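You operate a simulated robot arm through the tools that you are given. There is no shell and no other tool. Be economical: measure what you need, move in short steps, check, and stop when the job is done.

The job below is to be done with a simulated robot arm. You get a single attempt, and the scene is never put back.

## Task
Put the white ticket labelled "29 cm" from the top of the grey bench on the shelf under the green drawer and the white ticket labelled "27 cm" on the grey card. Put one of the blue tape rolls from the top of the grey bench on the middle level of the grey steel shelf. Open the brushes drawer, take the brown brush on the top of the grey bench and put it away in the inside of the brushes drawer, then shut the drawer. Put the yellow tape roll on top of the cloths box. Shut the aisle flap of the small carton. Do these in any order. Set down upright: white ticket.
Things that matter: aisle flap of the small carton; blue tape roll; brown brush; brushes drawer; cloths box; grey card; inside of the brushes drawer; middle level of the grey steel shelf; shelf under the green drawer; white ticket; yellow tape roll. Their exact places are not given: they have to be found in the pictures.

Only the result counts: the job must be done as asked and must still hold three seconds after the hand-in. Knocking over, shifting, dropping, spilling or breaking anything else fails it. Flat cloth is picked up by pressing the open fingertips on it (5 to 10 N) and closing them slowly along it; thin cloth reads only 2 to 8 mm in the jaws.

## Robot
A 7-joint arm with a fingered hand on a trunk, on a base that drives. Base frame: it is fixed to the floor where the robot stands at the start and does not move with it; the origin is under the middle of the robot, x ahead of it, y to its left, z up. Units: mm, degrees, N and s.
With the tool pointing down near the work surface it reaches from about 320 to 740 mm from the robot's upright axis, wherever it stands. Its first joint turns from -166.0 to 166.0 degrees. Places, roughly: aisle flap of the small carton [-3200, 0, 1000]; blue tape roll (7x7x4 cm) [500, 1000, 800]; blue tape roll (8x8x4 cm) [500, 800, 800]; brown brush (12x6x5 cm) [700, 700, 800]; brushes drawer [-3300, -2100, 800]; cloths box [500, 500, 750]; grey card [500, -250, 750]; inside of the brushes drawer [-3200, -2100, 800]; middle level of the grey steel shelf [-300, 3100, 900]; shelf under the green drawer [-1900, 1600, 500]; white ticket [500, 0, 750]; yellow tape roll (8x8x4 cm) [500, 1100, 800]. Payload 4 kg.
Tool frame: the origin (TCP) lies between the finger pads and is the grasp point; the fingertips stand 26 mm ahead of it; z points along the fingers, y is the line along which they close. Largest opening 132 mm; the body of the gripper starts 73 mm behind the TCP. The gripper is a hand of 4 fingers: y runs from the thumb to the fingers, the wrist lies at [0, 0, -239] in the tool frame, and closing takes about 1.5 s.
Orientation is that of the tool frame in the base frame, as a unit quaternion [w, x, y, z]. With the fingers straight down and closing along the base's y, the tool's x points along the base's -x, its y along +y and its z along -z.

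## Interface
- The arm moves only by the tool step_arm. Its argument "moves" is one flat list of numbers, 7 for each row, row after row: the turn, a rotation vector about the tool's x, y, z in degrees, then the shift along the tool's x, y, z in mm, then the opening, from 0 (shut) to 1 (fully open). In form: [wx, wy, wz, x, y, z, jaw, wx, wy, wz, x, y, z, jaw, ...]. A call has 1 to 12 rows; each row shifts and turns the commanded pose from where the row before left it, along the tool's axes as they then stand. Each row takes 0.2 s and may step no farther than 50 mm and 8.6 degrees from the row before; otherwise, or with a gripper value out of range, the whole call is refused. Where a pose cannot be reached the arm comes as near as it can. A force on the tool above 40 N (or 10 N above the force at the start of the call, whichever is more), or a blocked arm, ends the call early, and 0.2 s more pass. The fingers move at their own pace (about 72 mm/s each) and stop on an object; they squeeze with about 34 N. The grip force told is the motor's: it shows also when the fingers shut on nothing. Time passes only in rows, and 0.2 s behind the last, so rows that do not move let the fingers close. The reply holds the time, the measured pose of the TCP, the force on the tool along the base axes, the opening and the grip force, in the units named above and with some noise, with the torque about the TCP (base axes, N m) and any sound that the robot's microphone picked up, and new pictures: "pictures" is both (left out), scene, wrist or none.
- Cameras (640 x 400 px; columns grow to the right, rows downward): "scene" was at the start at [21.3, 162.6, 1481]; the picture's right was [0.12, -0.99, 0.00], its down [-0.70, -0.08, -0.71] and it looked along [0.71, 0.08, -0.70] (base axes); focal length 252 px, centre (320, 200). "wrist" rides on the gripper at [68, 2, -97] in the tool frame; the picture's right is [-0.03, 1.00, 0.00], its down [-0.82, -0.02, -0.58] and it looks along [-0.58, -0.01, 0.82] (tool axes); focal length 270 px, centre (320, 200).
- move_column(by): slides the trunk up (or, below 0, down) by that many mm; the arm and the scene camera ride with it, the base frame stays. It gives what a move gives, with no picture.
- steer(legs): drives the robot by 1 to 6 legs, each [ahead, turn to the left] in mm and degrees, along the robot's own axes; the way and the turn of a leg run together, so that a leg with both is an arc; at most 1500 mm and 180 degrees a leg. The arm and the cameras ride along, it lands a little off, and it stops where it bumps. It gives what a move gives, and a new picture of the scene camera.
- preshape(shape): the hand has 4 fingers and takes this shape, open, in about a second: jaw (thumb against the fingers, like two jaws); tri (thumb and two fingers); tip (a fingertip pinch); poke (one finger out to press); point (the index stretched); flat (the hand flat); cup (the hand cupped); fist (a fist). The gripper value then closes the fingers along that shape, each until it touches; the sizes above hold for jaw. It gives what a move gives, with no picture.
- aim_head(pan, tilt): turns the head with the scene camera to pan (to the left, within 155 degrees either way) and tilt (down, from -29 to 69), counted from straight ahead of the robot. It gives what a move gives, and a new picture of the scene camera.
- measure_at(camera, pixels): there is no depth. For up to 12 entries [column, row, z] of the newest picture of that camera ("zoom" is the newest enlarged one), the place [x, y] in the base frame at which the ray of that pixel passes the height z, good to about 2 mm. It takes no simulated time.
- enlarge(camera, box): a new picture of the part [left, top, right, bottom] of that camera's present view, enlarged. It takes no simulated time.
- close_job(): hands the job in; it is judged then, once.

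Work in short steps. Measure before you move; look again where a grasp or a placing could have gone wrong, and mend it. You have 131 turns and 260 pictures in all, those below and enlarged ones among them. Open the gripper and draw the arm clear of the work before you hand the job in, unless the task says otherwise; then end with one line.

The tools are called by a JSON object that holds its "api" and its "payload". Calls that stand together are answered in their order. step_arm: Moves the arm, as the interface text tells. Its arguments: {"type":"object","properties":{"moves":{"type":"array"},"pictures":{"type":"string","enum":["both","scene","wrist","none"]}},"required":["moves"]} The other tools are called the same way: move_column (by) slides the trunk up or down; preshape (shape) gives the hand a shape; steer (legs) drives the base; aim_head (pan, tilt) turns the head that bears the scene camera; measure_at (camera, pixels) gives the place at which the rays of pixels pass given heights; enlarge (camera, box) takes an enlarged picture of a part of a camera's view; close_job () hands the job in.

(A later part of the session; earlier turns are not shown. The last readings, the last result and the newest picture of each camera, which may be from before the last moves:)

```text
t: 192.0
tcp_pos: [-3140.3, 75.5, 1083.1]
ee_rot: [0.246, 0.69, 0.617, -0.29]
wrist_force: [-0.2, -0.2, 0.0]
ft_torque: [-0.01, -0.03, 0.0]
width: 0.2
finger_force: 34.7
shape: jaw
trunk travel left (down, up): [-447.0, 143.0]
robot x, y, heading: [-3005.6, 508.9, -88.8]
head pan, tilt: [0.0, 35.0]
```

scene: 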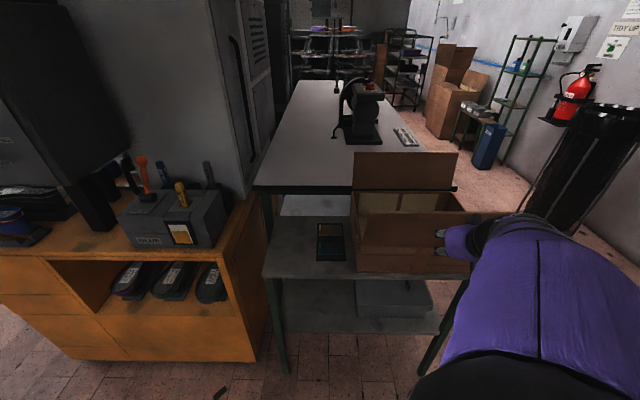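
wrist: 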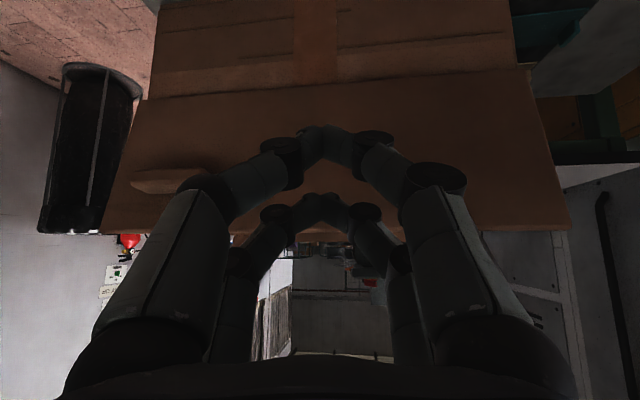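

Fingers are closed before the flap. Sweep the arc: push the flap over the hinge and down.

{"api": "step_arm", "payload": {"moves": [0, 0, 0, -16.3, 0, 33.2, 0, 0, 0, 0, -15.6, 0, 33.9, 0, 0, 0, 0, -17.7, 0, 17.7, 0, 0, 0, 0, -15.6, 0, 15.6, 0, 0, 0, 0, -15.6, 0, 15.6, 0, 0, 0, 0, -11.3, 0, 19.8, 0, 0, 0, 0, -8.5, 0, 22.6, 0, 0, 0, 0, -4.2, 0, 24, 0, 0, 0, 0, 1.4, 0, 24, 0, 0, 0, 0, 5.7, 0, 22.6, 0, 0, 0, 0, 7.1, 0, 14.1, 0, 0, 0, 0, 0, 0, 0, 0]}}

```text
t: 194.5
tcp_pos: [-3170.5, -160.9, 985.8]
ee_rot: [0.251, 0.686, 0.614, -0.299]
wrist_force: [-0.8, -3.4, 15.9]
ft_torque: [-0.19, 0.0, -0.03]
width: 0.4
finger_force: 33.7
shape: jaw
trunk travel left (down, up): [-447.0, 143.0]
robot x, y, heading: [-3008.2, 515.2, -88.9]
head pan, tilt: [0.0, 35.0]
stopped in row 12: the force on the tool passed its limit at 44 N (the readings are from after the stop); the commanded pose is now the measured one
```

scene: 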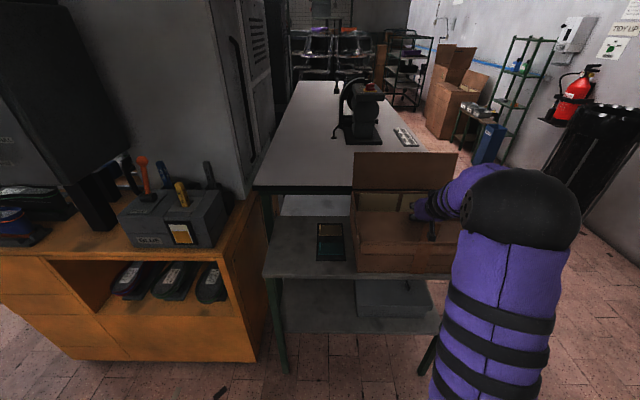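
wrist: 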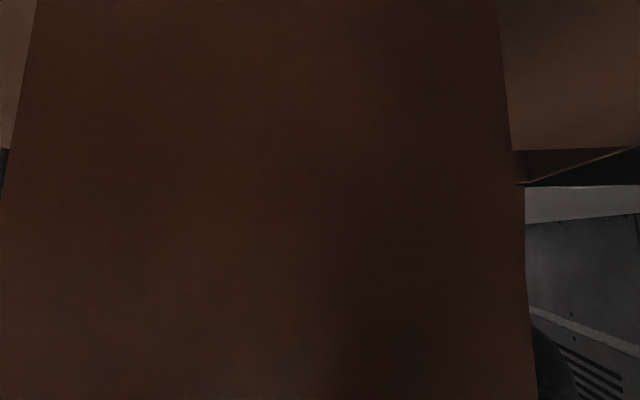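

{"api": "enlarge", "payload": {"camera": "scene", "box": [340, 140, 500, 280]}}

```text
2.86 times, centred on (420, 210) of scene
```

zoom: 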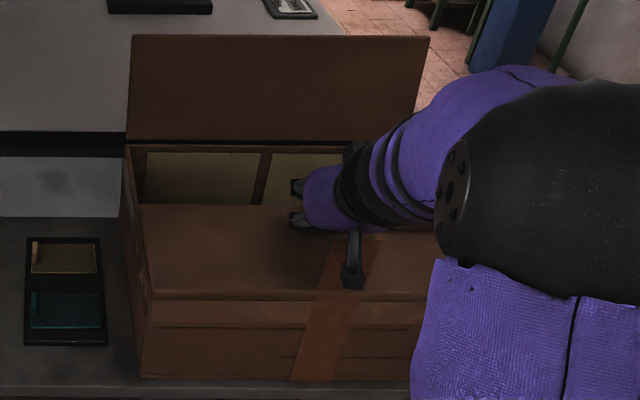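

The flap is nearly down, but the camera mount under the tilted hand blocks further pressing. Raise, make the hand more vertical and look.

{"api": "step_arm", "payload": {"moves": [0, 0, 0, -32, 0, -32, 0, 0, 0, 0, -32, 0, -32, 0, 0, 8.5, 0, 0, 0, 0, 0, 0, 8.5, 0, 0, 0, 0, 0, 0, 8.5, 0, 0, 0, 0, 0, 0, 8.5, 0, 0, 0, 0, 0, 0, 8.5, 0, 0, 0, 0, 0, 0, 0, 0, 0, 0, 0, 0]}}

{"api": "enlarge", "payload": {"camera": "scene", "box": [340, 140, 500, 280]}}

```text
t: 196.3
tcp_pos: [-3167.8, -161.4, 1072.2]
ee_rot: [0.009, 0.748, 0.663, -0.026]
wrist_force: [-0.2, -0.5, -0.6]
ft_torque: [0.0, -0.06, 0.0]
width: 0.0
finger_force: 34.0
shape: jaw
trunk travel left (down, up): [-447.0, 143.0]
robot x, y, heading: [-3005.1, 517.9, -88.6]
head pan, tilt: [0.0, 35.0]
```

scene: 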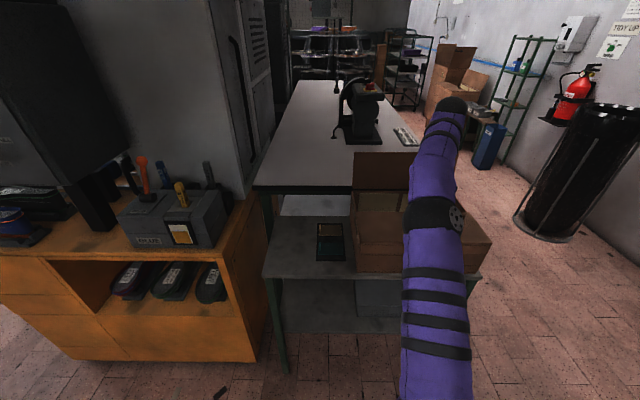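
wrist: 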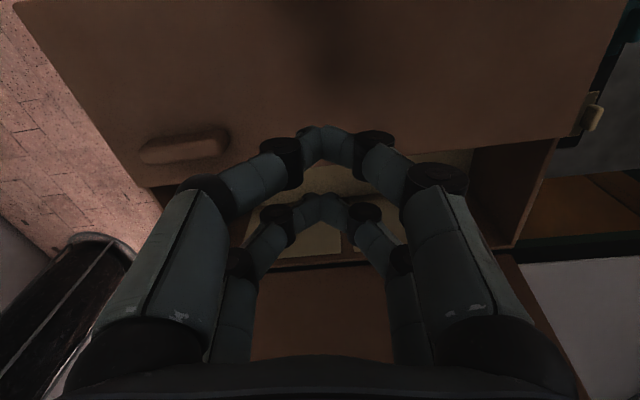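

```text
2.86 times, centred on (420, 210) of scene
```

zoom: 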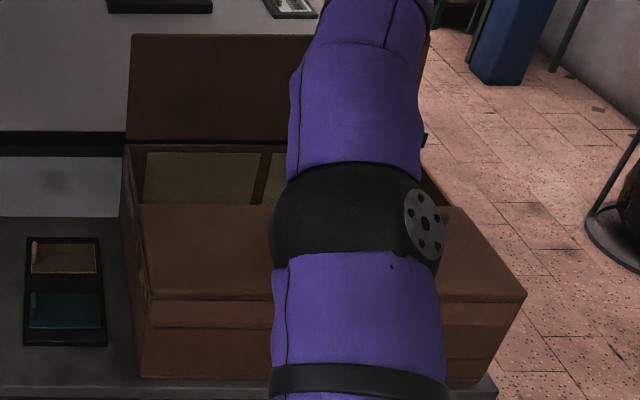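

Flap stays folded. Press it down from above near its free edge to make sure it is fully shut.

{"api": "step_arm", "payload": {"moves": [0, 0, 0, -10, 0, 45, 0, 0, 0, 0, 0, 0, 40, 0, 0, 0, 0, 0, 0, 8, 0, 0, 0, 0, 0, 0, 4, 0, 0, 0, 0, 0, 0, 4, 0, 0, 0, 0, 0, 0, 4, 0, 0, 0, 0, 0, 0, 4, 0, 0, 0, 0, 0, 0, 4, 0, 0, 0, 0, 0, 0, 0, 0], "pictures": "none"}}

```text
t: 197.6
tcp_pos: [-3171.1, -176.7, 979.4]
ee_rot: [0.013, 0.747, 0.664, -0.034]
wrist_force: [1.5, 3.2, 16.8]
ft_torque: [0.42, -0.14, -0.05]
width: 0.1
finger_force: 34.1
shape: jaw
trunk travel left (down, up): [-447.0, 143.0]
robot x, y, heading: [-3008.1, 512.5, -88.9]
head pan, tilt: [0.0, 35.0]
stopped in row 6: the force on the tool passed its limit at 45 N (the readings are from after the stop); the commanded pose is now the measured one
```

Firm stop at 979. Lift, swing away and view the flap edge.

{"api": "step_arm", "payload": {"moves": [0, 0, 0, 0, 0, -48, 0, 0, 0, 0, 0, 0, -48, 0, 0, 0, 0, 45, 0, 0, 0, 0, 0, 0, 45, 0, 0, 0, 0, 0, 0, 45, 0, 0, 0, 0, 0, 0, 45, 0, 0, 0, 0, 0, 0, 45, -45, 0, 0, 0, 0, 0, 0, -48, 0, 0, 0, 0, 0, 0, -48, 0, 0, 0, 0, 0, 0, 0, 0, 0]}}

{"api": "enlarge", "payload": {"camera": "scene", "box": [340, 140, 500, 280]}}

```text
refused: row 7 steps farther than a row can; nothing moved
```

```text
2.86 times, centred on (420, 210) of scene
```

zoom: 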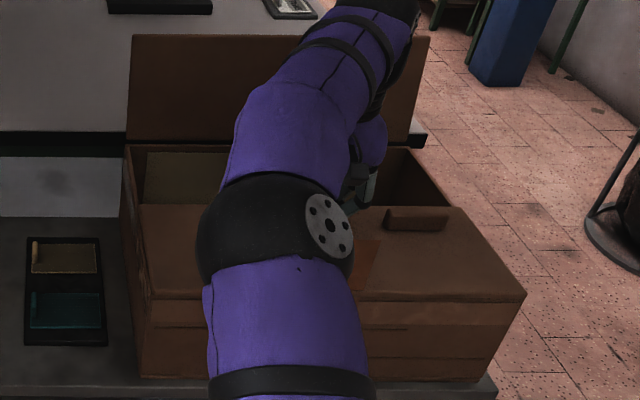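

{"api": "measure_at", "payload": {"camera": "scene", "pixels": [[491.7, 243.2, 940], [360.5, 242.5, 940], [471.4, 213.5, 940], [358.8, 211.7, 940], [471.4, 213.5, 950], [358.8, 211.7, 960], [457, 192.3, 940], [352.5, 192.5, 940]]}}

{"api": "step_arm", "payload": {"moves": [0, 0, 0, 0, 0, -48, 0, 0, 0, 0, 0, 0, -48, 0, 0, 0, 0, 45, 0, 0, 0, 0, 0, 0, 45, 0, 0, 0, 0, 0, 0, 45, 0, 0, 0, 0, 0, 0, 45, 0, 0, 0, 0, 0, 0, 45, 0, 0, 0, 0, 0, 0, 0, 0, 0]}}

{"api": "enlarge", "payload": {"camera": "wrist", "box": [0, 0, 640, 400]}}

```text
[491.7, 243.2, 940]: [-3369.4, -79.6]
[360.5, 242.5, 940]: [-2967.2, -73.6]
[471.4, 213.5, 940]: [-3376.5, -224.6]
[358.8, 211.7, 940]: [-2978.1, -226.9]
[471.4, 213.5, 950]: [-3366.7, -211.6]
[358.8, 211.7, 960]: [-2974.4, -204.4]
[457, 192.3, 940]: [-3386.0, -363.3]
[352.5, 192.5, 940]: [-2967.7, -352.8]
```

```text
refused: moves must hold 7 numbers for each row
```

```text
1.00 times, centred on (320, 200) of wrist (not enlarged: the box is as wide or as high as the picture)
```

zoom: 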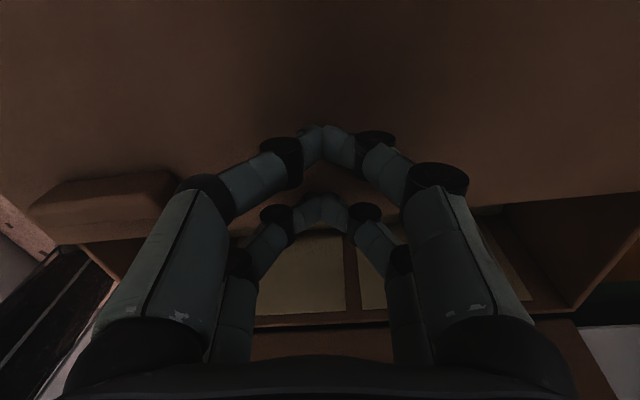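

Flap edge: width 398 vs 402 at hinge and length 149 → lies flat. Lift away and centre.

{"api": "step_arm", "payload": {"moves": [0, 0, 0, 0, 0, -48, 0, 0, 0, 0, 0, 0, -48, 0, 0, 0, 0, 45, 0, 0, 0, 0, 0, 0, 45, 0, 0, 0, 0, 0, 0, 45, 0, 0, 0, 0, 0, 0, 45, 0, 0, 0, 0, 0, 0, 45, 0, 0, 0, 0, 0, 0, 0, 0, 0, 0]}}

{"api": "enlarge", "payload": {"camera": "scene", "box": [340, 140, 500, 280]}}

```text
t: 199.4
tcp_pos: [-3143.1, 53.2, 1056.1]
ee_rot: [0.012, 0.746, 0.665, -0.032]
wrist_force: [-0.8, -0.4, -0.8]
ft_torque: [-0.02, -0.03, 0.0]
width: 0.0
finger_force: 33.8
shape: jaw
trunk travel left (down, up): [-447.0, 143.0]
robot x, y, heading: [-3011.8, 511.0, -88.9]
head pan, tilt: [0.0, 35.0]
```

scene: 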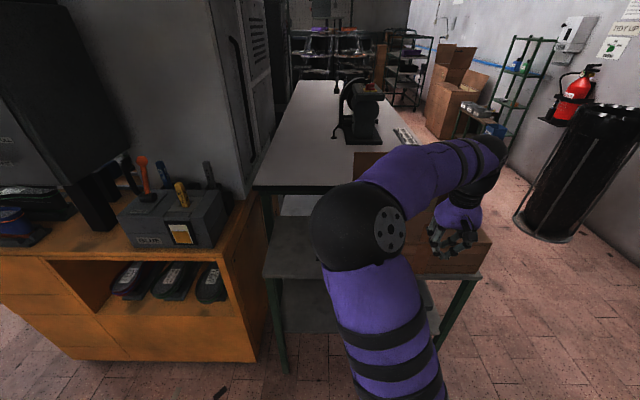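
wrist: 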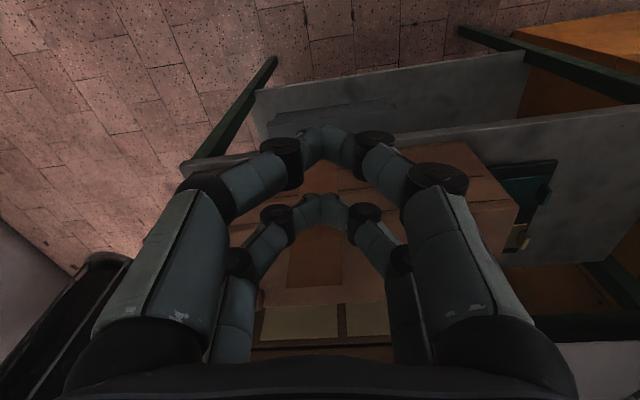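

```text
2.86 times, centred on (420, 210) of scene
```

zoom: 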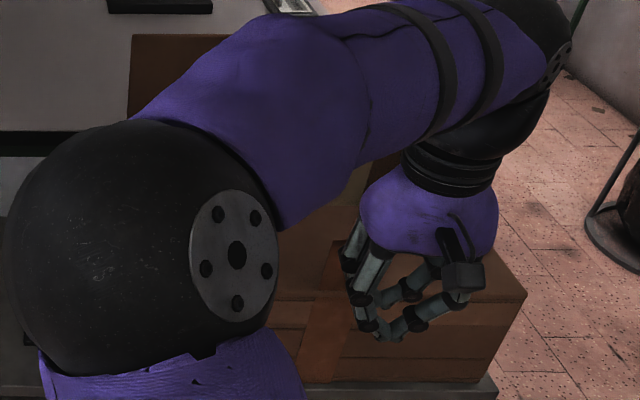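

The flap is shut. Look toward the walkway at right for the brushes drawer at (−3300,−2100).

{"api": "steer", "payload": {"legs": [[-150, 0], [0, -90], [900, 0], [0, 60]]}}

{"api": "aim_head", "payload": {"pan": 35, "tilt": 25}}

```text
t: 212.3
tcp_pos: [-4271.2, 318.1, 1057.2]
ee_rot: [0.003, 0.896, 0.444, -0.034]
wrist_force: [-0.7, 0.2, 0.3]
ft_torque: [-0.01, -0.03, 0.01]
width: 0.2
finger_force: 34.0
shape: jaw
trunk travel left (down, up): [-447.0, 143.0]
robot x, y, heading: [-3921.4, 645.9, -119.7]
head pan, tilt: [0.0, 35.0]
```

scene: 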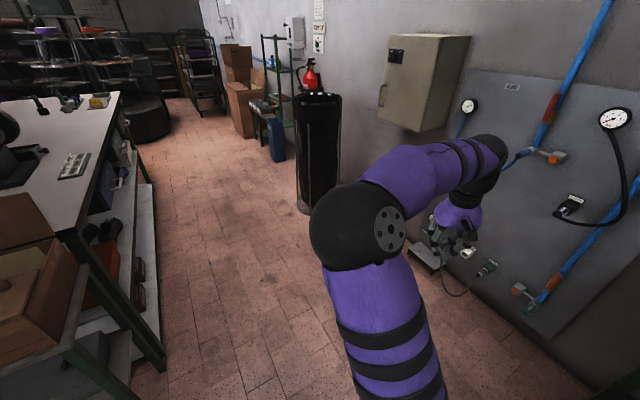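

```text
t: 213.3
tcp_pos: [-4272.3, 318.5, 1056.6]
ee_rot: [0.004, 0.896, 0.443, -0.033]
wrist_force: [1.0, 0.6, 0.3]
ft_torque: [0.0, -0.02, -0.02]
width: 0.1
finger_force: 33.9
shape: jaw
trunk travel left (down, up): [-447.0, 143.0]
robot x, y, heading: [-3919.6, 645.8, -119.3]
head pan, tilt: [35.0, 25.0]
```

scene: 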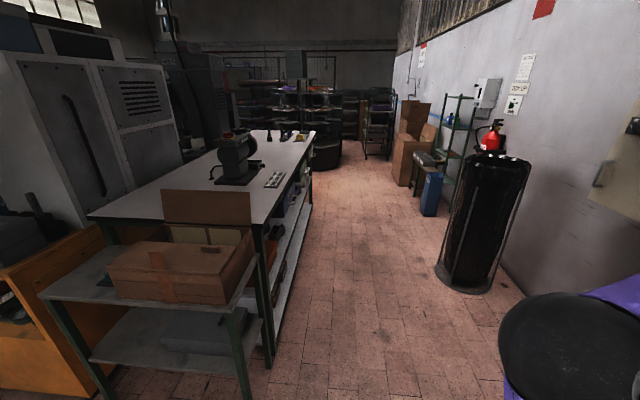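

{"api": "enlarge", "payload": {"camera": "scene", "box": [220, 110, 380, 230]}}

{"api": "measure_at", "payload": {"camera": "scene", "pixels": [[270, 365, 0], [314, 132, 850], [312, 205, 0], [440, 275, 0], [505, 290, 0], [425, 215, 0], [327, 165, 0], [395, 185, 0]]}}

```text
3.33 times, centred on (300, 170) of scene
```

zoom: 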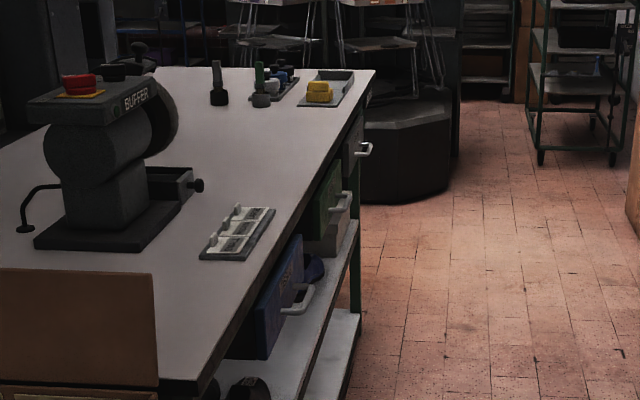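

```text
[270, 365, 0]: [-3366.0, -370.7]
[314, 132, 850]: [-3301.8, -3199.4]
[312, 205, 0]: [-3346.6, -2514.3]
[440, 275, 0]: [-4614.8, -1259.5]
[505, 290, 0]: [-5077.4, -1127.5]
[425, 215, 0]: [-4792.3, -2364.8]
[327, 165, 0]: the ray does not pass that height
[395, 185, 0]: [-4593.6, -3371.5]
```

Three drawers (blue, green, grey) on the table's aisle side. Drive down the aisle to y≈−2000.

{"api": "steer", "payload": {"legs": [[0, 29.3], [1400, 0], [900, 0]]}}

{"api": "aim_head", "payload": {"pan": 75, "tilt": 35}}

```text
t: 226.3
tcp_pos: [-4028.6, -2140.3, 1058.3]
ee_rot: [0.012, 0.749, 0.662, -0.032]
wrist_force: [0.4, -0.2, 0.7]
ft_torque: [-0.06, -0.01, 0.02]
width: 0.0
finger_force: 34.5
shape: jaw
trunk travel left (down, up): [-447.0, 143.0]
robot x, y, heading: [-3887.2, -1680.1, -89.3]
head pan, tilt: [35.0, 25.0]
```

scene: 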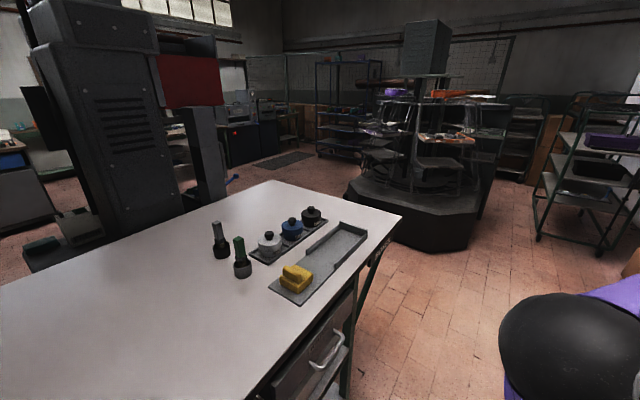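

```text
t: 227.4
tcp_pos: [-4029.5, -2140.9, 1057.0]
ee_rot: [0.013, 0.749, 0.662, -0.031]
wrist_force: [0.2, -0.5, -0.2]
ft_torque: [-0.01, 0.01, 0.02]
width: 0.0
finger_force: 34.5
shape: jaw
trunk travel left (down, up): [-447.0, 143.0]
robot x, y, heading: [-3892.9, -1678.8, -89.0]
head pan, tilt: [75.0, 35.0]
```

scene: 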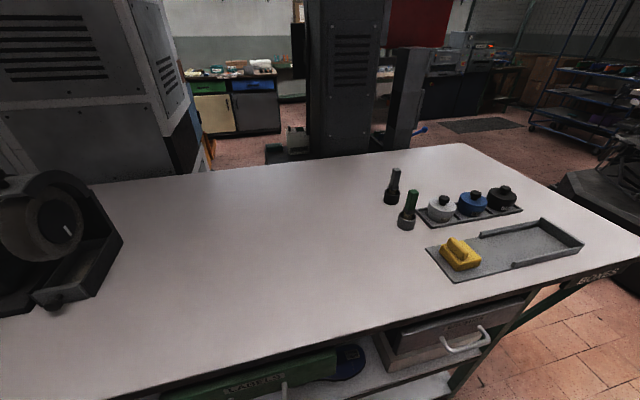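

The grey drawer (handle near (465,340)) is at the far end. Position facing +x at y≈−2100.

{"api": "steer", "payload": {"legs": [[410, 0], [0, 89], [-180, 0]]}}

{"api": "aim_head", "payload": {"pan": 10, "tilt": 45}}

{"api": "enlarge", "payload": {"camera": "scene", "box": [160, 100, 480, 300]}}

```text
t: 235.3
tcp_pos: [-3600.4, -2235.2, 1057.4]
ee_rot: [0.032, 0.064, 0.997, -0.014]
wrist_force: [0.4, 0.1, 0.3]
ft_torque: [0.0, 0.0, 0.0]
width: 0.0
finger_force: 34.3
shape: jaw
trunk travel left (down, up): [-447.0, 143.0]
robot x, y, heading: [-4061.3, -2094.5, 0.6]
head pan, tilt: [75.0, 35.0]
```

scene: 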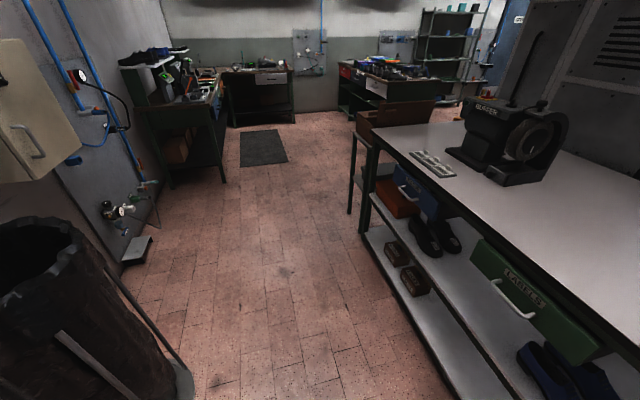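

```text
t: 236.6
tcp_pos: [-3601.9, -2235.3, 1056.7]
ee_rot: [0.03, 0.063, 0.997, -0.014]
wrist_force: [1.1, 0.0, 0.5]
ft_torque: [0.0, -0.01, 0.0]
width: 0.0
finger_force: 33.7
shape: jaw
trunk travel left (down, up): [-447.0, 143.0]
robot x, y, heading: [-4064.3, -2097.6, 0.7]
head pan, tilt: [10.0, 45.0]
```

scene: 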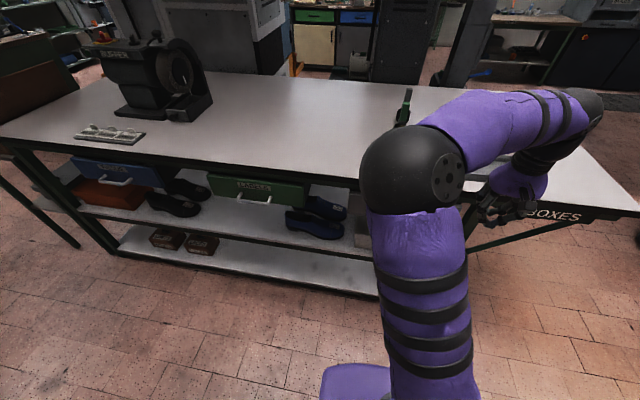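

```text
2.00 times, centred on (320, 200) of scene
```

zoom: 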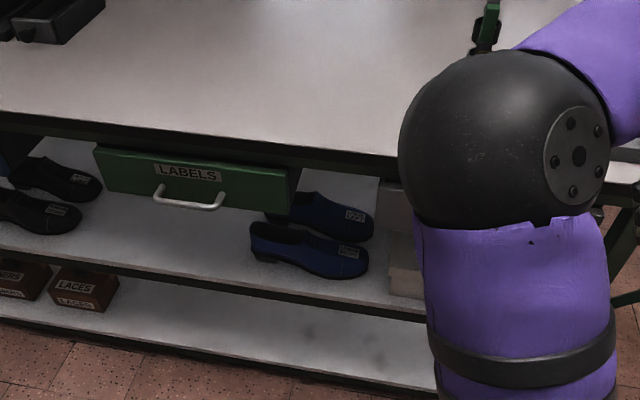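

Third drawer is behind the arm; swing the hand left to see it.

{"api": "step_arm", "payload": {"moves": [0, 0, 0, 5, 47, 0, 0, 0, 0, 0, 5, 47, 0, 0, 0, 0, 0, 5, 47, 0, 0, 0, 0, 0, 5, 47, 0, 0, 0, 0, 0, 5, 47, 0, 0, 0, 0, 0, 5, 47, 0, 0, 0, 0, 0, 5, 47, 0, 0, 0, 0, 0, 5, 47, 0, 1, 0, 0, 0, 5, 47, 0, 1]}}

{"api": "enlarge", "payload": {"camera": "scene", "box": [320, 140, 544, 280]}}

```text
t: 238.6
tcp_pos: [-3591.7, -1809.6, 1043.1]
ee_rot: [0.032, 0.064, 0.997, -0.015]
wrist_force: [-0.1, -0.6, 0.6]
ft_torque: [-0.01, 0.04, 0.01]
width: 131.9
finger_force: 0.0
shape: jaw
trunk travel left (down, up): [-447.0, 143.0]
robot x, y, heading: [-4060.7, -2094.0, 0.7]
head pan, tilt: [10.0, 45.0]
```

scene: 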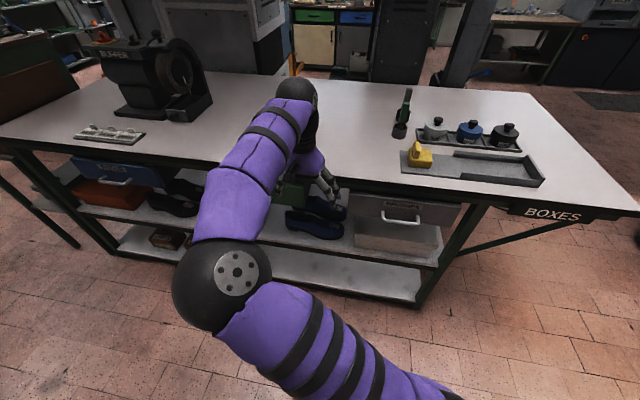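
wrist: 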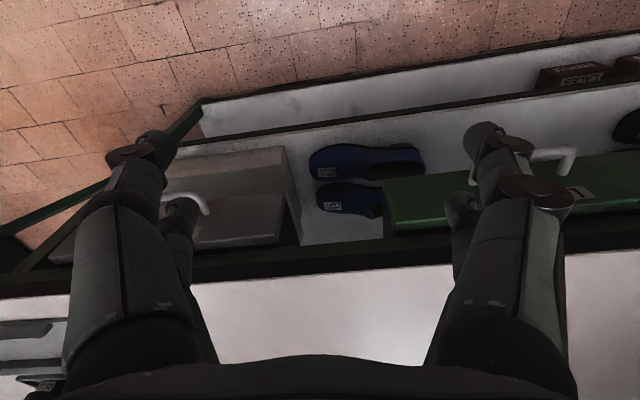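

```text
2.86 times, centred on (432, 210) of scene
```

zoom: 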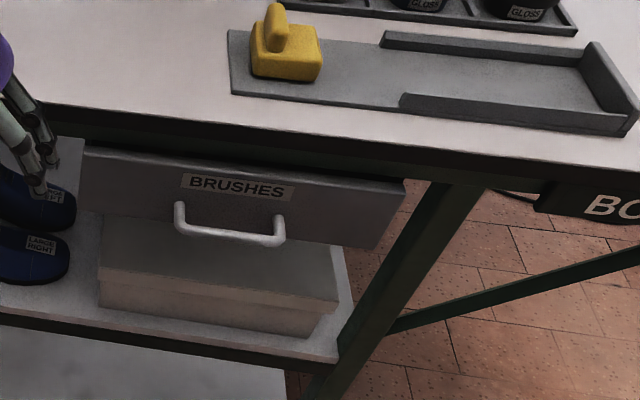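

Found: BRUSHES drawer. Triangulate the handle's left end: scene (383,220.5), wrist (206,207).

{"api": "measure_at", "payload": {"camera": "scene", "pixels": [[383, 220.5, 720], [383, 220.5, 760], [383, 220.5, 800], [419, 223, 760], [381.5, 210, 760], [352, 200, 760], [461, 204, 760], [450, 226, 700], [347, 189, 850], [447, 202, 850]]}}

{"api": "measure_at", "payload": {"camera": "wrist", "pixels": [[206, 207, 720], [206, 207, 760], [206, 207, 800], [283, 192, 760], [280, 240, 760], [300, 270, 850]]}}

{"api": "enlarge", "payload": {"camera": "wrist", "box": [100, 120, 340, 270]}}

```text
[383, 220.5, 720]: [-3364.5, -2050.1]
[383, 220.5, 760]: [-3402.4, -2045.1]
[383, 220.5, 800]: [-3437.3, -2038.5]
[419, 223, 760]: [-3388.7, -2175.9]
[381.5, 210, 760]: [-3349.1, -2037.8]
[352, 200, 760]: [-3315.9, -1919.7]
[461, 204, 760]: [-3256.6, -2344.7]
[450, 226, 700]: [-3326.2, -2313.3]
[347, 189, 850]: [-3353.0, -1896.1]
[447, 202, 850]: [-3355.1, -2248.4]
```

```text
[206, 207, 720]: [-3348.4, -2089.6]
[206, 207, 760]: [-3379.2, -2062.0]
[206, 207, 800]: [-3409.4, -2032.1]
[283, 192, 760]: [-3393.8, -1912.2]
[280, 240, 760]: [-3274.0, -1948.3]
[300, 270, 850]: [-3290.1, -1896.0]
```

```text
2.67 times, centred on (220, 195) of wrist
```

zoom: 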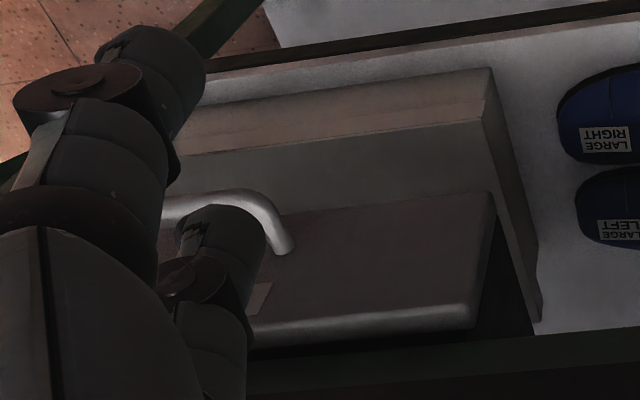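

{"api": "measure_at", "payload": {"camera": "wrist", "pixels": [[197, 195, 720], [197, 195, 740], [197, 195, 760], [197, 195, 780], [207, 214, 760], [283, 193, 760], [277, 240, 800]]}}

{"api": "measure_at", "payload": {"camera": "scene", "pixels": [[383.5, 221, 740], [383.5, 221, 780], [350, 191.5, 800], [380, 210.5, 770]]}}

```text
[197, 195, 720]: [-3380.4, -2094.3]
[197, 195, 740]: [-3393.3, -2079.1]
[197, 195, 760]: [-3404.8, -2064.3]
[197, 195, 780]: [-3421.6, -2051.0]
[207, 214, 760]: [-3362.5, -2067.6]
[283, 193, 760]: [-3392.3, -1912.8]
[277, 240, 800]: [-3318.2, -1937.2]
```

```text
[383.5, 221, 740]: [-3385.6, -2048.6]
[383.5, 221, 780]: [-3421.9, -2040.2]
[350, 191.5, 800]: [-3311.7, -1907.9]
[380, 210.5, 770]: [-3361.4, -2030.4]
```

Handle bar ≈(−3420, −2045…−2180, 780), standoff ~40 mm. Rotate the hand to horizontal pointing +x with vertical closing.

{"api": "step_arm", "payload": {"moves": [0, 4, -7.3, 0, 0, 0, 1, -4.62, -4.62, 4.62, 0, 0, 0, 1, -4.62, -4.62, 4.62, 0, 0, 0, 1, -4.62, -4.62, 4.62, 0, 0, 0, 1, -4.62, -4.62, 4.62, 0, 0, 0, 1, -4.62, -4.62, 4.62, 0, 0, 0, 1, -4.62, -4.62, 4.62, 0, 0, 0, 1, -4.62, -4.62, 4.62, 0, 0, 0, 1, -4.62, -4.62, 4.62, 0, 0, 0, 1, -4.62, -4.62, 4.62, 0, 0, 0, 1, -4.62, -4.62, 4.62, 0, 0, 0, 1, -4.62, -4.62, 4.62, 0, 0, 0, 1], "pictures": "none"}}

{"api": "step_arm", "payload": {"moves": [-4.62, -4.62, 4.62, 0, 0, 0, 1, -4.62, -4.62, 4.62, 0, 0, 0, 1, -4.62, -4.62, 4.62, 0, 0, 0, 1, -4.62, -4.62, 4.62, 0, 0, 0, 1, 0, 0, 0, 0, 0, 0, 1]}}

```text
t: 241.3
tcp_pos: [-3554.6, -1876.1, 1042.4]
ee_rot: [0.417, 0.457, 0.698, 0.36]
wrist_force: [0.2, 0.3, 0.1]
ft_torque: [0.03, 0.03, 0.06]
width: 132.0
finger_force: 0.0
shape: jaw
trunk travel left (down, up): [-447.0, 143.0]
robot x, y, heading: [-4059.2, -2093.7, 0.7]
head pan, tilt: [10.0, 45.0]
stopped in row 12: the arm was blocked; the commanded pose is now the measured one
```

```text
t: 242.5
tcp_pos: [-3545.2, -1896.3, 1042.4]
ee_rot: [0.53, 0.558, 0.46, 0.442]
wrist_force: [-0.3, -0.1, -0.2]
ft_torque: [0.02, 0.02, -0.03]
width: 132.3
finger_force: 0.1
shape: jaw
trunk travel left (down, up): [-447.0, 143.0]
robot x, y, heading: [-4062.5, -2094.3, 0.9]
head pan, tilt: [10.0, 45.0]
```

scene: 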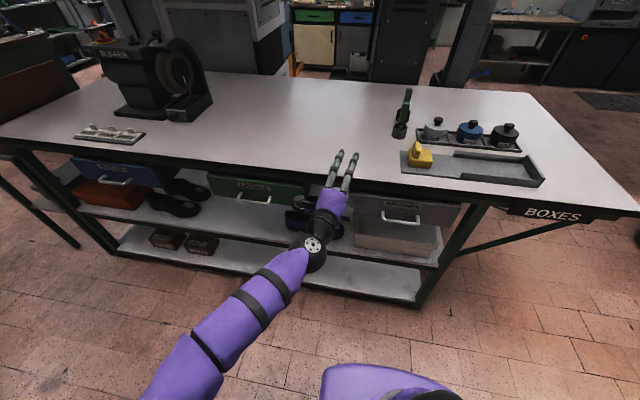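
wrist: 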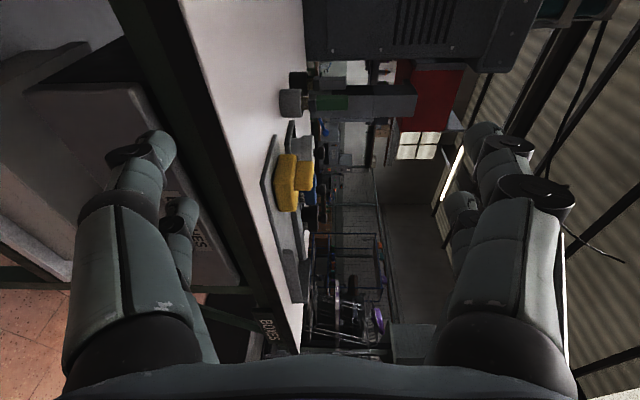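

Hand is horizontal with closing axis vertical, only a −10.7° yaw error. Correct it, shift to y≈−2112, and lower the trunk.

{"api": "step_arm", "payload": {"moves": [0, 5.3, 0, 0, 0, 0, 1, 0, 5.3, 0, 0, 0, 0, 1, 0, 0, 0, -43, 0, 0, 1, 0, 0, 0, -43, 0, 0, 1, 0, 0, 0, -43, 0, 0, 1, 0, 0, 0, -43, 0, 0, 1, 0, 0, 0, -43, 0, 0, 1, 0, 0, 0, 0, 0, 0, 1], "pictures": "none"}}

{"api": "move_column", "payload": {"by": -255}}

{"api": "step_arm", "payload": {"moves": [0, 0, 0, 0, 0, 0, 1]}}

```text
t: 244.3
tcp_pos: [-3497.0, -2069.1, 1056.1]
ee_rot: [0.479, 0.496, 0.522, 0.501]
wrist_force: [0.0, 0.2, -0.9]
ft_torque: [-0.02, 0.03, 0.0]
width: 131.8
finger_force: 0.2
shape: jaw
out of reach, approached as far as the arm can: row 4, 5, 6, 7
trunk travel left (down, up): [-447.0, 143.0]
robot x, y, heading: [-4063.6, -2094.5, 0.9]
head pan, tilt: [10.0, 45.0]
```

```text
t: 246.9
tcp_pos: [-3495.8, -2068.3, 801.4]
ee_rot: [0.481, 0.496, 0.523, 0.499]
wrist_force: [0.3, 0.2, 0.3]
ft_torque: [-0.03, 0.02, 0.0]
width: 131.7
finger_force: 0.0
shape: jaw
trunk travel left (down, up): [-192.0, 398.0]
robot x, y, heading: [-4061.7, -2096.3, 0.8]
head pan, tilt: [10.0, 45.0]
```

```text
t: 247.3
tcp_pos: [-3496.7, -2068.3, 801.2]
ee_rot: [0.48, 0.497, 0.522, 0.5]
wrist_force: [0.6, 0.4, -0.6]
ft_torque: [0.03, -0.02, 0.0]
width: 132.0
finger_force: 0.1
shape: jaw
trunk travel left (down, up): [-192.0, 398.0]
robot x, y, heading: [-4060.7, -2095.9, 0.7]
head pan, tilt: [10.0, 45.0]
```

scene: 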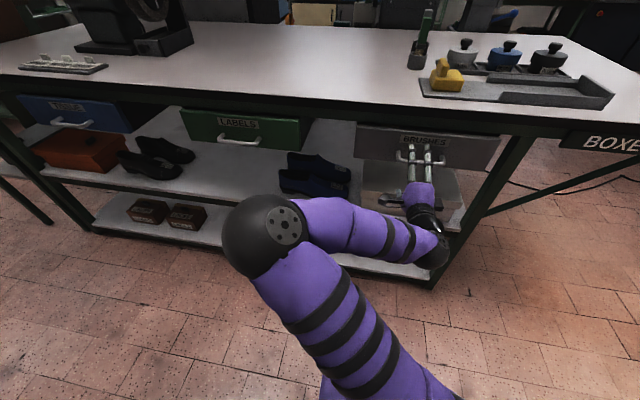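
wrist: 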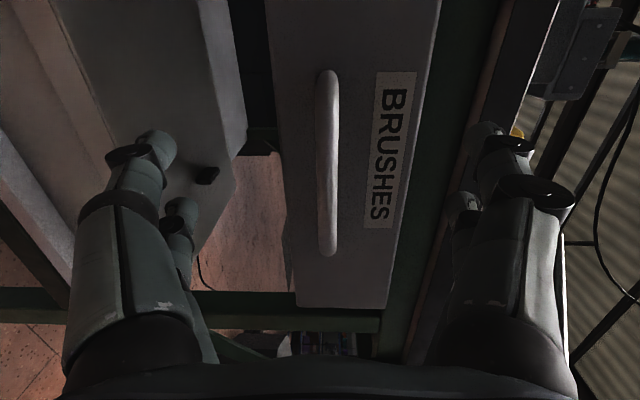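

The bar is centred between the jaws (col 327). Advance ~78 mm and shift −y 28 so the jaws straddle the bar's middle.

{"api": "step_arm", "payload": {"moves": [0, 0, 0, -14, 0, 26, 1, 0, 0, 0, -14, 0, 26, 1, 0, 0, 0, 0, 0, 14, 1, 0, 0, 0, 0, 0, 8, 1, 0, 0, 0, 0, 0, 0, 1]}}

```text
t: 248.5
tcp_pos: [-3422.0, -2092.5, 797.5]
ee_rot: [0.481, 0.495, 0.521, 0.501]
wrist_force: [-3.3, -0.3, 3.7]
ft_torque: [0.05, -0.38, 0.02]
width: 132.0
finger_force: 0.0
shape: jaw
trunk travel left (down, up): [-192.0, 398.0]
robot x, y, heading: [-4064.0, -2095.0, 0.4]
head pan, tilt: [10.0, 45.0]
```

scene: 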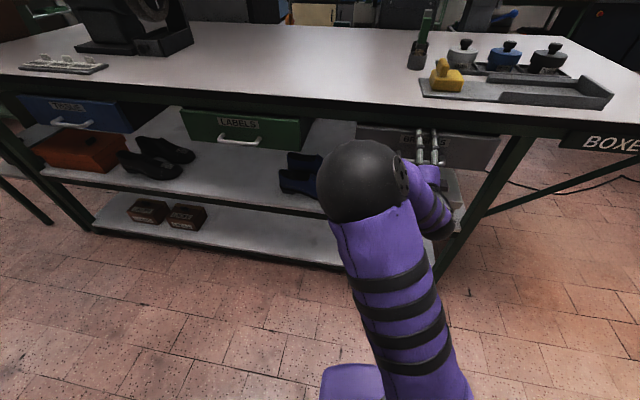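
wrist: 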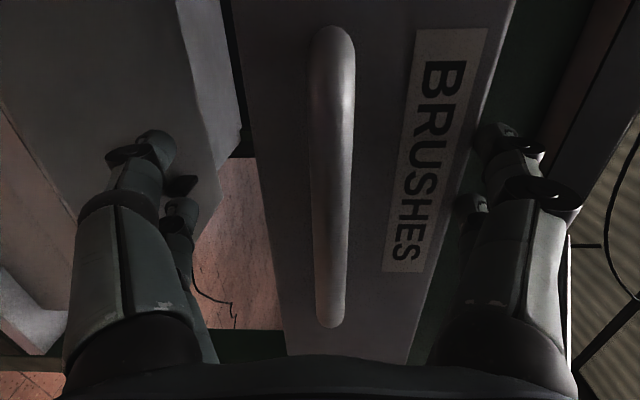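

Bar sits centred between the jaws. Close on it.

{"api": "step_arm", "payload": {"moves": [0, 0, 0, 0, 0, 0, 0.6, 0, 0, 0, 0, 0, 0, 0.3, 0, 0, 0, 0, 0, 0, 0, 0, 0, 0, 0, 0, 0, 0, 0, 0, 0, 0, 0, 0, 0, 0, 0, 0, 0, 0, 0, 0, 0, 0, 0, 0, 0, 0, 0, 0, 0, 0, 0, 0, 0, 0], "pictures": "wrist"}}

```text
t: 250.3
tcp_pos: [-3424.1, -2092.3, 798.7]
ee_rot: [0.481, 0.497, 0.521, 0.5]
wrist_force: [-34.4, -1.8, -9.2]
ft_torque: [0.16, -1.64, -0.27]
width: 64.6
finger_force: 34.0
shape: jaw
trunk travel left (down, up): [-192.0, 398.0]
robot x, y, heading: [-4063.6, -2098.5, 0.5]
head pan, tilt: [10.0, 45.0]
```

wrist: 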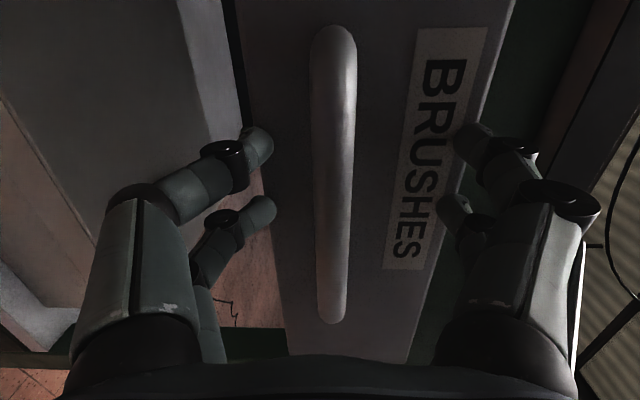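

The fingertips jam on the drawer face. Open, back off 16 mm, and close again.

{"api": "step_arm", "payload": {"moves": [0, 0, 0, 0, 0, -4, 0.7, 0, 0, 0, 0, 0, -12, 0.7, 0, 0, 0, 0, 0, 0, 0.4, 0, 0, 0, 0, 0, 0, 0.2, 0, 0, 0, 0, 0, 0, 0, 0, 0, 0, 0, 0, 0, 0, 0, 0, 0, 0, 0, 0, 0, 0, 0, 0, 0, 0, 0, 0, 0, 0, 0, 0, 0, 0, 0], "pictures": "wrist"}}

```text
t: 252.3
tcp_pos: [-3438.5, -2094.2, 797.8]
ee_rot: [0.48, 0.496, 0.522, 0.501]
wrist_force: [-0.3, 0.4, 0.2]
ft_torque: [0.02, 0.0, -0.01]
width: 0.0
finger_force: 34.2
shape: jaw
trunk travel left (down, up): [-192.0, 398.0]
robot x, y, heading: [-4062.9, -2093.0, 0.3]
head pan, tilt: [10.0, 45.0]
```

wrist: 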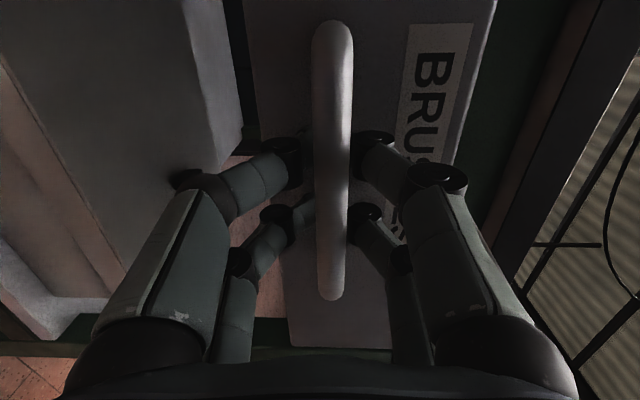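

Fingers hook behind the bar. Pull the drawer by backing up 230 mm.

{"api": "steer", "payload": {"legs": [[-230, 0]]}}

{"api": "step_arm", "payload": {"moves": [0, 0, 0, 0, 0, 0, 0], "pictures": "wrist"}}

```text
t: 254.0
tcp_pos: [-3667.9, -2095.7, 797.5]
ee_rot: [0.48, 0.495, 0.523, 0.501]
wrist_force: [0.3, -0.2, 0.3]
ft_torque: [-0.03, -0.01, 0.0]
width: 0.0
finger_force: 33.9
shape: jaw
trunk travel left (down, up): [-192.0, 398.0]
robot x, y, heading: [-4293.9, -2097.0, 0.9]
head pan, tilt: [10.0, 45.0]
```

scene: 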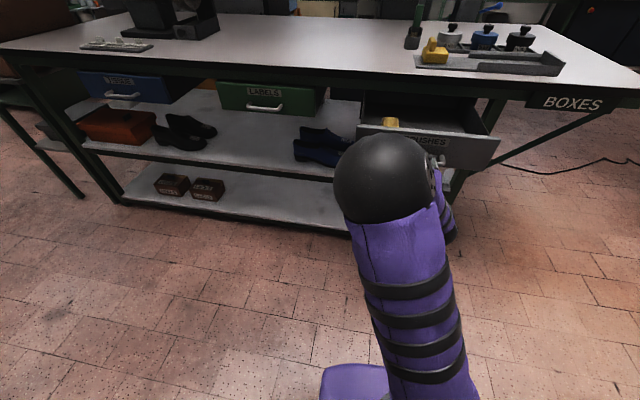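

```text
t: 254.4
tcp_pos: [-3667.8, -2097.4, 798.7]
ee_rot: [0.479, 0.496, 0.524, 0.501]
wrist_force: [-0.4, 0.2, -0.8]
ft_torque: [-0.03, -0.02, -0.03]
width: 0.0
finger_force: 34.0
shape: jaw
trunk travel left (down, up): [-192.0, 398.0]
robot x, y, heading: [-4290.5, -2098.2, 0.9]
head pan, tilt: [10.0, 45.0]
```

wrist: 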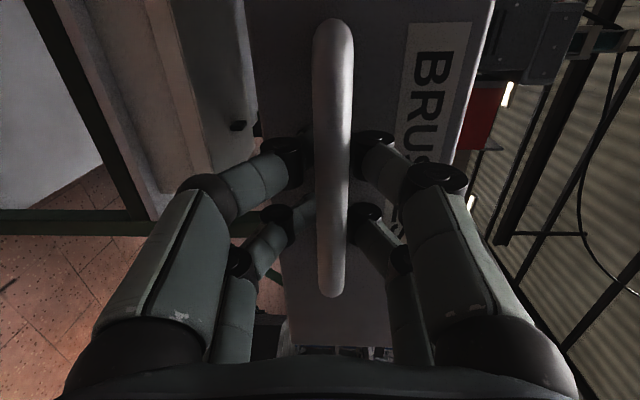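

Drawer is open ~230 mm. Open the fingers and back away, then view the inside.

{"api": "step_arm", "payload": {"moves": [0, 0, 0, 0, 0, 0, 0.3, 0, 0, 0, 0, 0, 0, 0.6, 0, 0, 0, 0, 0, 0, 0.9, 0, 0, 0, 0, 0, 0, 1, 0, 0, 0, 0, 0, 0, 1, 0, 0, 0, 0, 0, 0, 1, 0, 0, 0, 0, 0, 0, 1], "pictures": "none"}}

{"api": "steer", "payload": {"legs": [[-180, 0]]}}

{"api": "move_column", "payload": {"by": 250}}

{"api": "aim_head", "payload": {"pan": 0, "tilt": 40}}

{"api": "enlarge", "payload": {"camera": "scene", "box": [280, 80, 520, 230]}}

```text
t: 256.0
tcp_pos: [-3667.8, -2096.0, 798.5]
ee_rot: [0.48, 0.495, 0.523, 0.501]
wrist_force: [-0.5, 0.5, 0.2]
ft_torque: [0.01, 0.0, 0.01]
width: 132.3
finger_force: 0.0
shape: jaw
trunk travel left (down, up): [-192.0, 398.0]
robot x, y, heading: [-4294.8, -2099.7, 1.2]
head pan, tilt: [10.0, 45.0]
```

```text
t: 257.2
tcp_pos: [-3754.0, -2094.0, 799.0]
ee_rot: [0.479, 0.495, 0.523, 0.502]
wrist_force: [-0.4, -0.3, -0.8]
ft_torque: [0.01, 0.0, 0.0]
width: 132.1
finger_force: 0.1
shape: jaw
trunk travel left (down, up): [-192.0, 398.0]
robot x, y, heading: [-4379.1, -2096.7, 1.2]
head pan, tilt: [10.0, 45.0]
stopped in leg 1: the robot was blocked; the commanded pose is now the measured one
```

scene: 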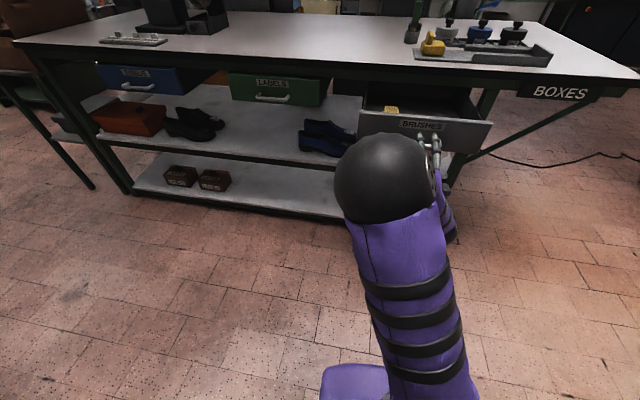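

```text
t: 259.8
tcp_pos: [-3753.2, -2094.9, 1048.6]
ee_rot: [0.478, 0.494, 0.523, 0.503]
wrist_force: [0.1, 0.6, -0.8]
ft_torque: [-0.02, 0.0, 0.0]
width: 131.8
finger_force: 0.1
shape: jaw
trunk travel left (down, up): [-442.0, 148.0]
robot x, y, heading: [-4380.1, -2102.2, 1.0]
head pan, tilt: [10.0, 45.0]
```

```text
t: 260.5
tcp_pos: [-3754.0, -2094.3, 1047.3]
ee_rot: [0.479, 0.495, 0.523, 0.503]
wrist_force: [0.9, -0.3, -1.7]
ft_torque: [-0.01, 0.03, 0.03]
width: 132.1
finger_force: 0.1
shape: jaw
trunk travel left (down, up): [-442.0, 148.0]
robot x, y, heading: [-4378.3, -2097.4, 1.1]
head pan, tilt: [0.0, 40.0]
```

scene: 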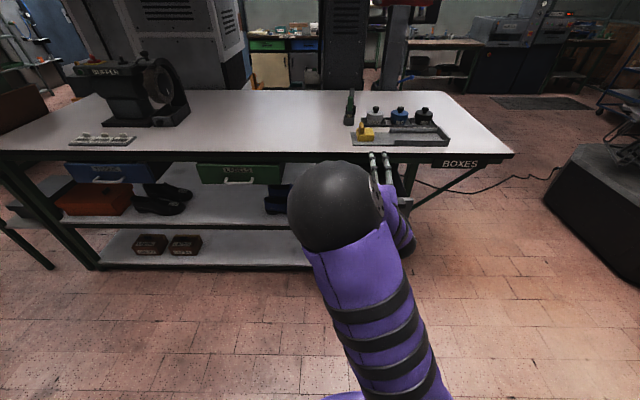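

```text
2.67 times, centred on (400, 155) of scene
```

zoom: 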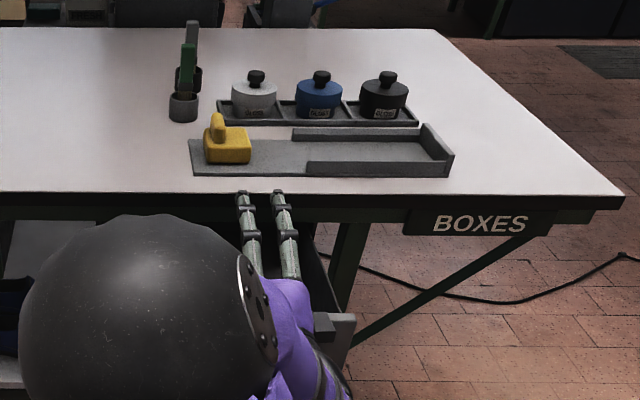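

Back was blocked by something behind; I'll go forward first. Drive back to the bench along the aisle.

{"api": "steer", "payload": {"legs": [[320, 0], [0, 89], [1400, 0], [1400, 0], [0, -90]]}}

{"api": "aim_head", "payload": {"pan": -90, "tilt": 25}}

```text
t: 284.1
tcp_pos: [-3395.0, 620.2, 1048.1]
ee_rot: [0.496, 0.512, 0.506, 0.486]
wrist_force: [1.1, -0.6, 1.0]
ft_torque: [0.01, -0.03, -0.01]
width: 131.9
finger_force: 0.0
shape: jaw
trunk travel left (down, up): [-442.0, 148.0]
robot x, y, heading: [-4016.0, 658.9, -3.2]
head pan, tilt: [0.0, 40.0]
```

scene: 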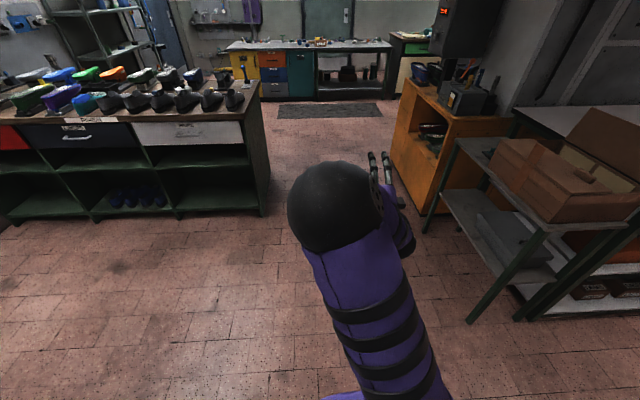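

```text
t: 285.7
tcp_pos: [-3394.5, 621.0, 1049.1]
ee_rot: [0.495, 0.512, 0.507, 0.486]
wrist_force: [-0.5, -0.5, -0.1]
ft_torque: [0.04, 0.04, -0.01]
width: 131.8
finger_force: 0.0
shape: jaw
trunk travel left (down, up): [-442.0, 148.0]
robot x, y, heading: [-4020.6, 662.0, -3.0]
head pan, tilt: [-90.0, 25.0]
```

scene: 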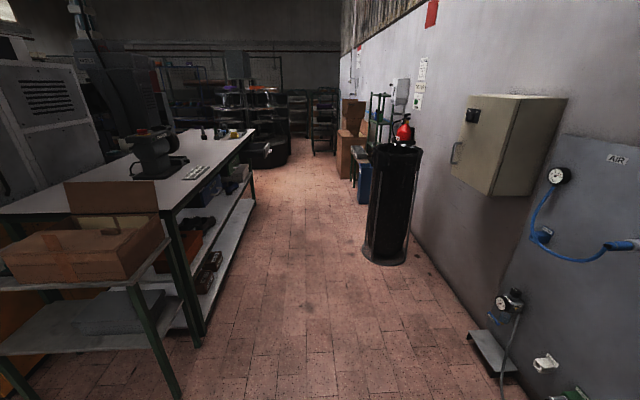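

Bin and carton fine. Drive to the bench, stopping at x≈−250.

{"api": "steer", "payload": {"legs": [[0, 4], [1500, 0], [1500, 0], [770, 0]]}}

{"api": "aim_head", "payload": {"pan": 0, "tilt": 45}}

```text
t: 304.4
tcp_pos: [367.8, 702.1, 1048.9]
ee_rot: [0.482, 0.499, 0.52, 0.499]
wrist_force: [-0.8, 0.4, 0.8]
ft_torque: [-0.01, 0.03, 0.01]
width: 131.9
finger_force: 0.0
shape: jaw
trunk travel left (down, up): [-442.0, 148.0]
robot x, y, heading: [-258.3, 700.7, 0.3]
head pan, tilt: [-90.0, 25.0]
```

scene: 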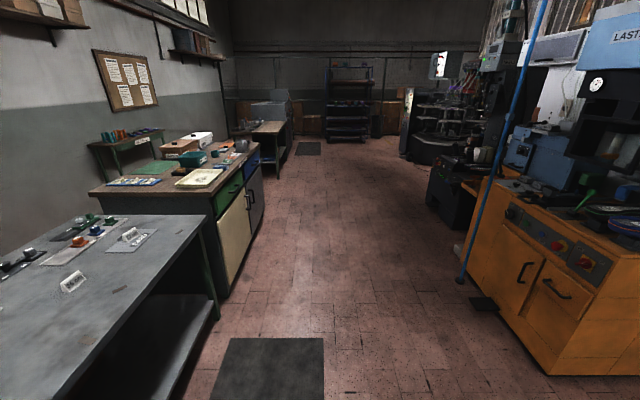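

```text
t: 306.0
tcp_pos: [365.6, 700.6, 1049.5]
ee_rot: [0.482, 0.498, 0.52, 0.499]
wrist_force: [0.5, -0.1, 0.1]
ft_torque: [0.01, 0.01, 0.02]
width: 131.8
finger_force: 0.1
shape: jaw
trunk travel left (down, up): [-442.0, 148.0]
robot x, y, heading: [-257.1, 704.9, 0.2]
head pan, tilt: [0.0, 45.0]
```

scene: 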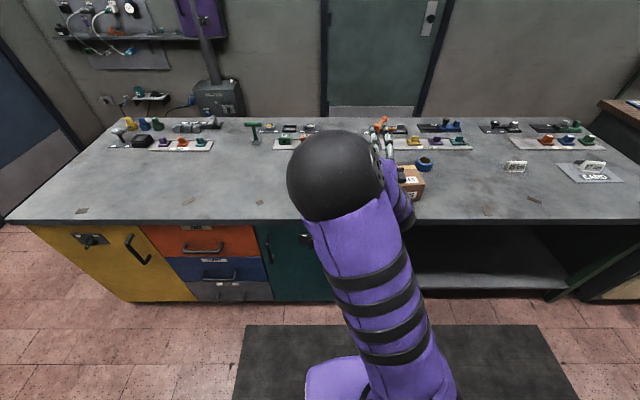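

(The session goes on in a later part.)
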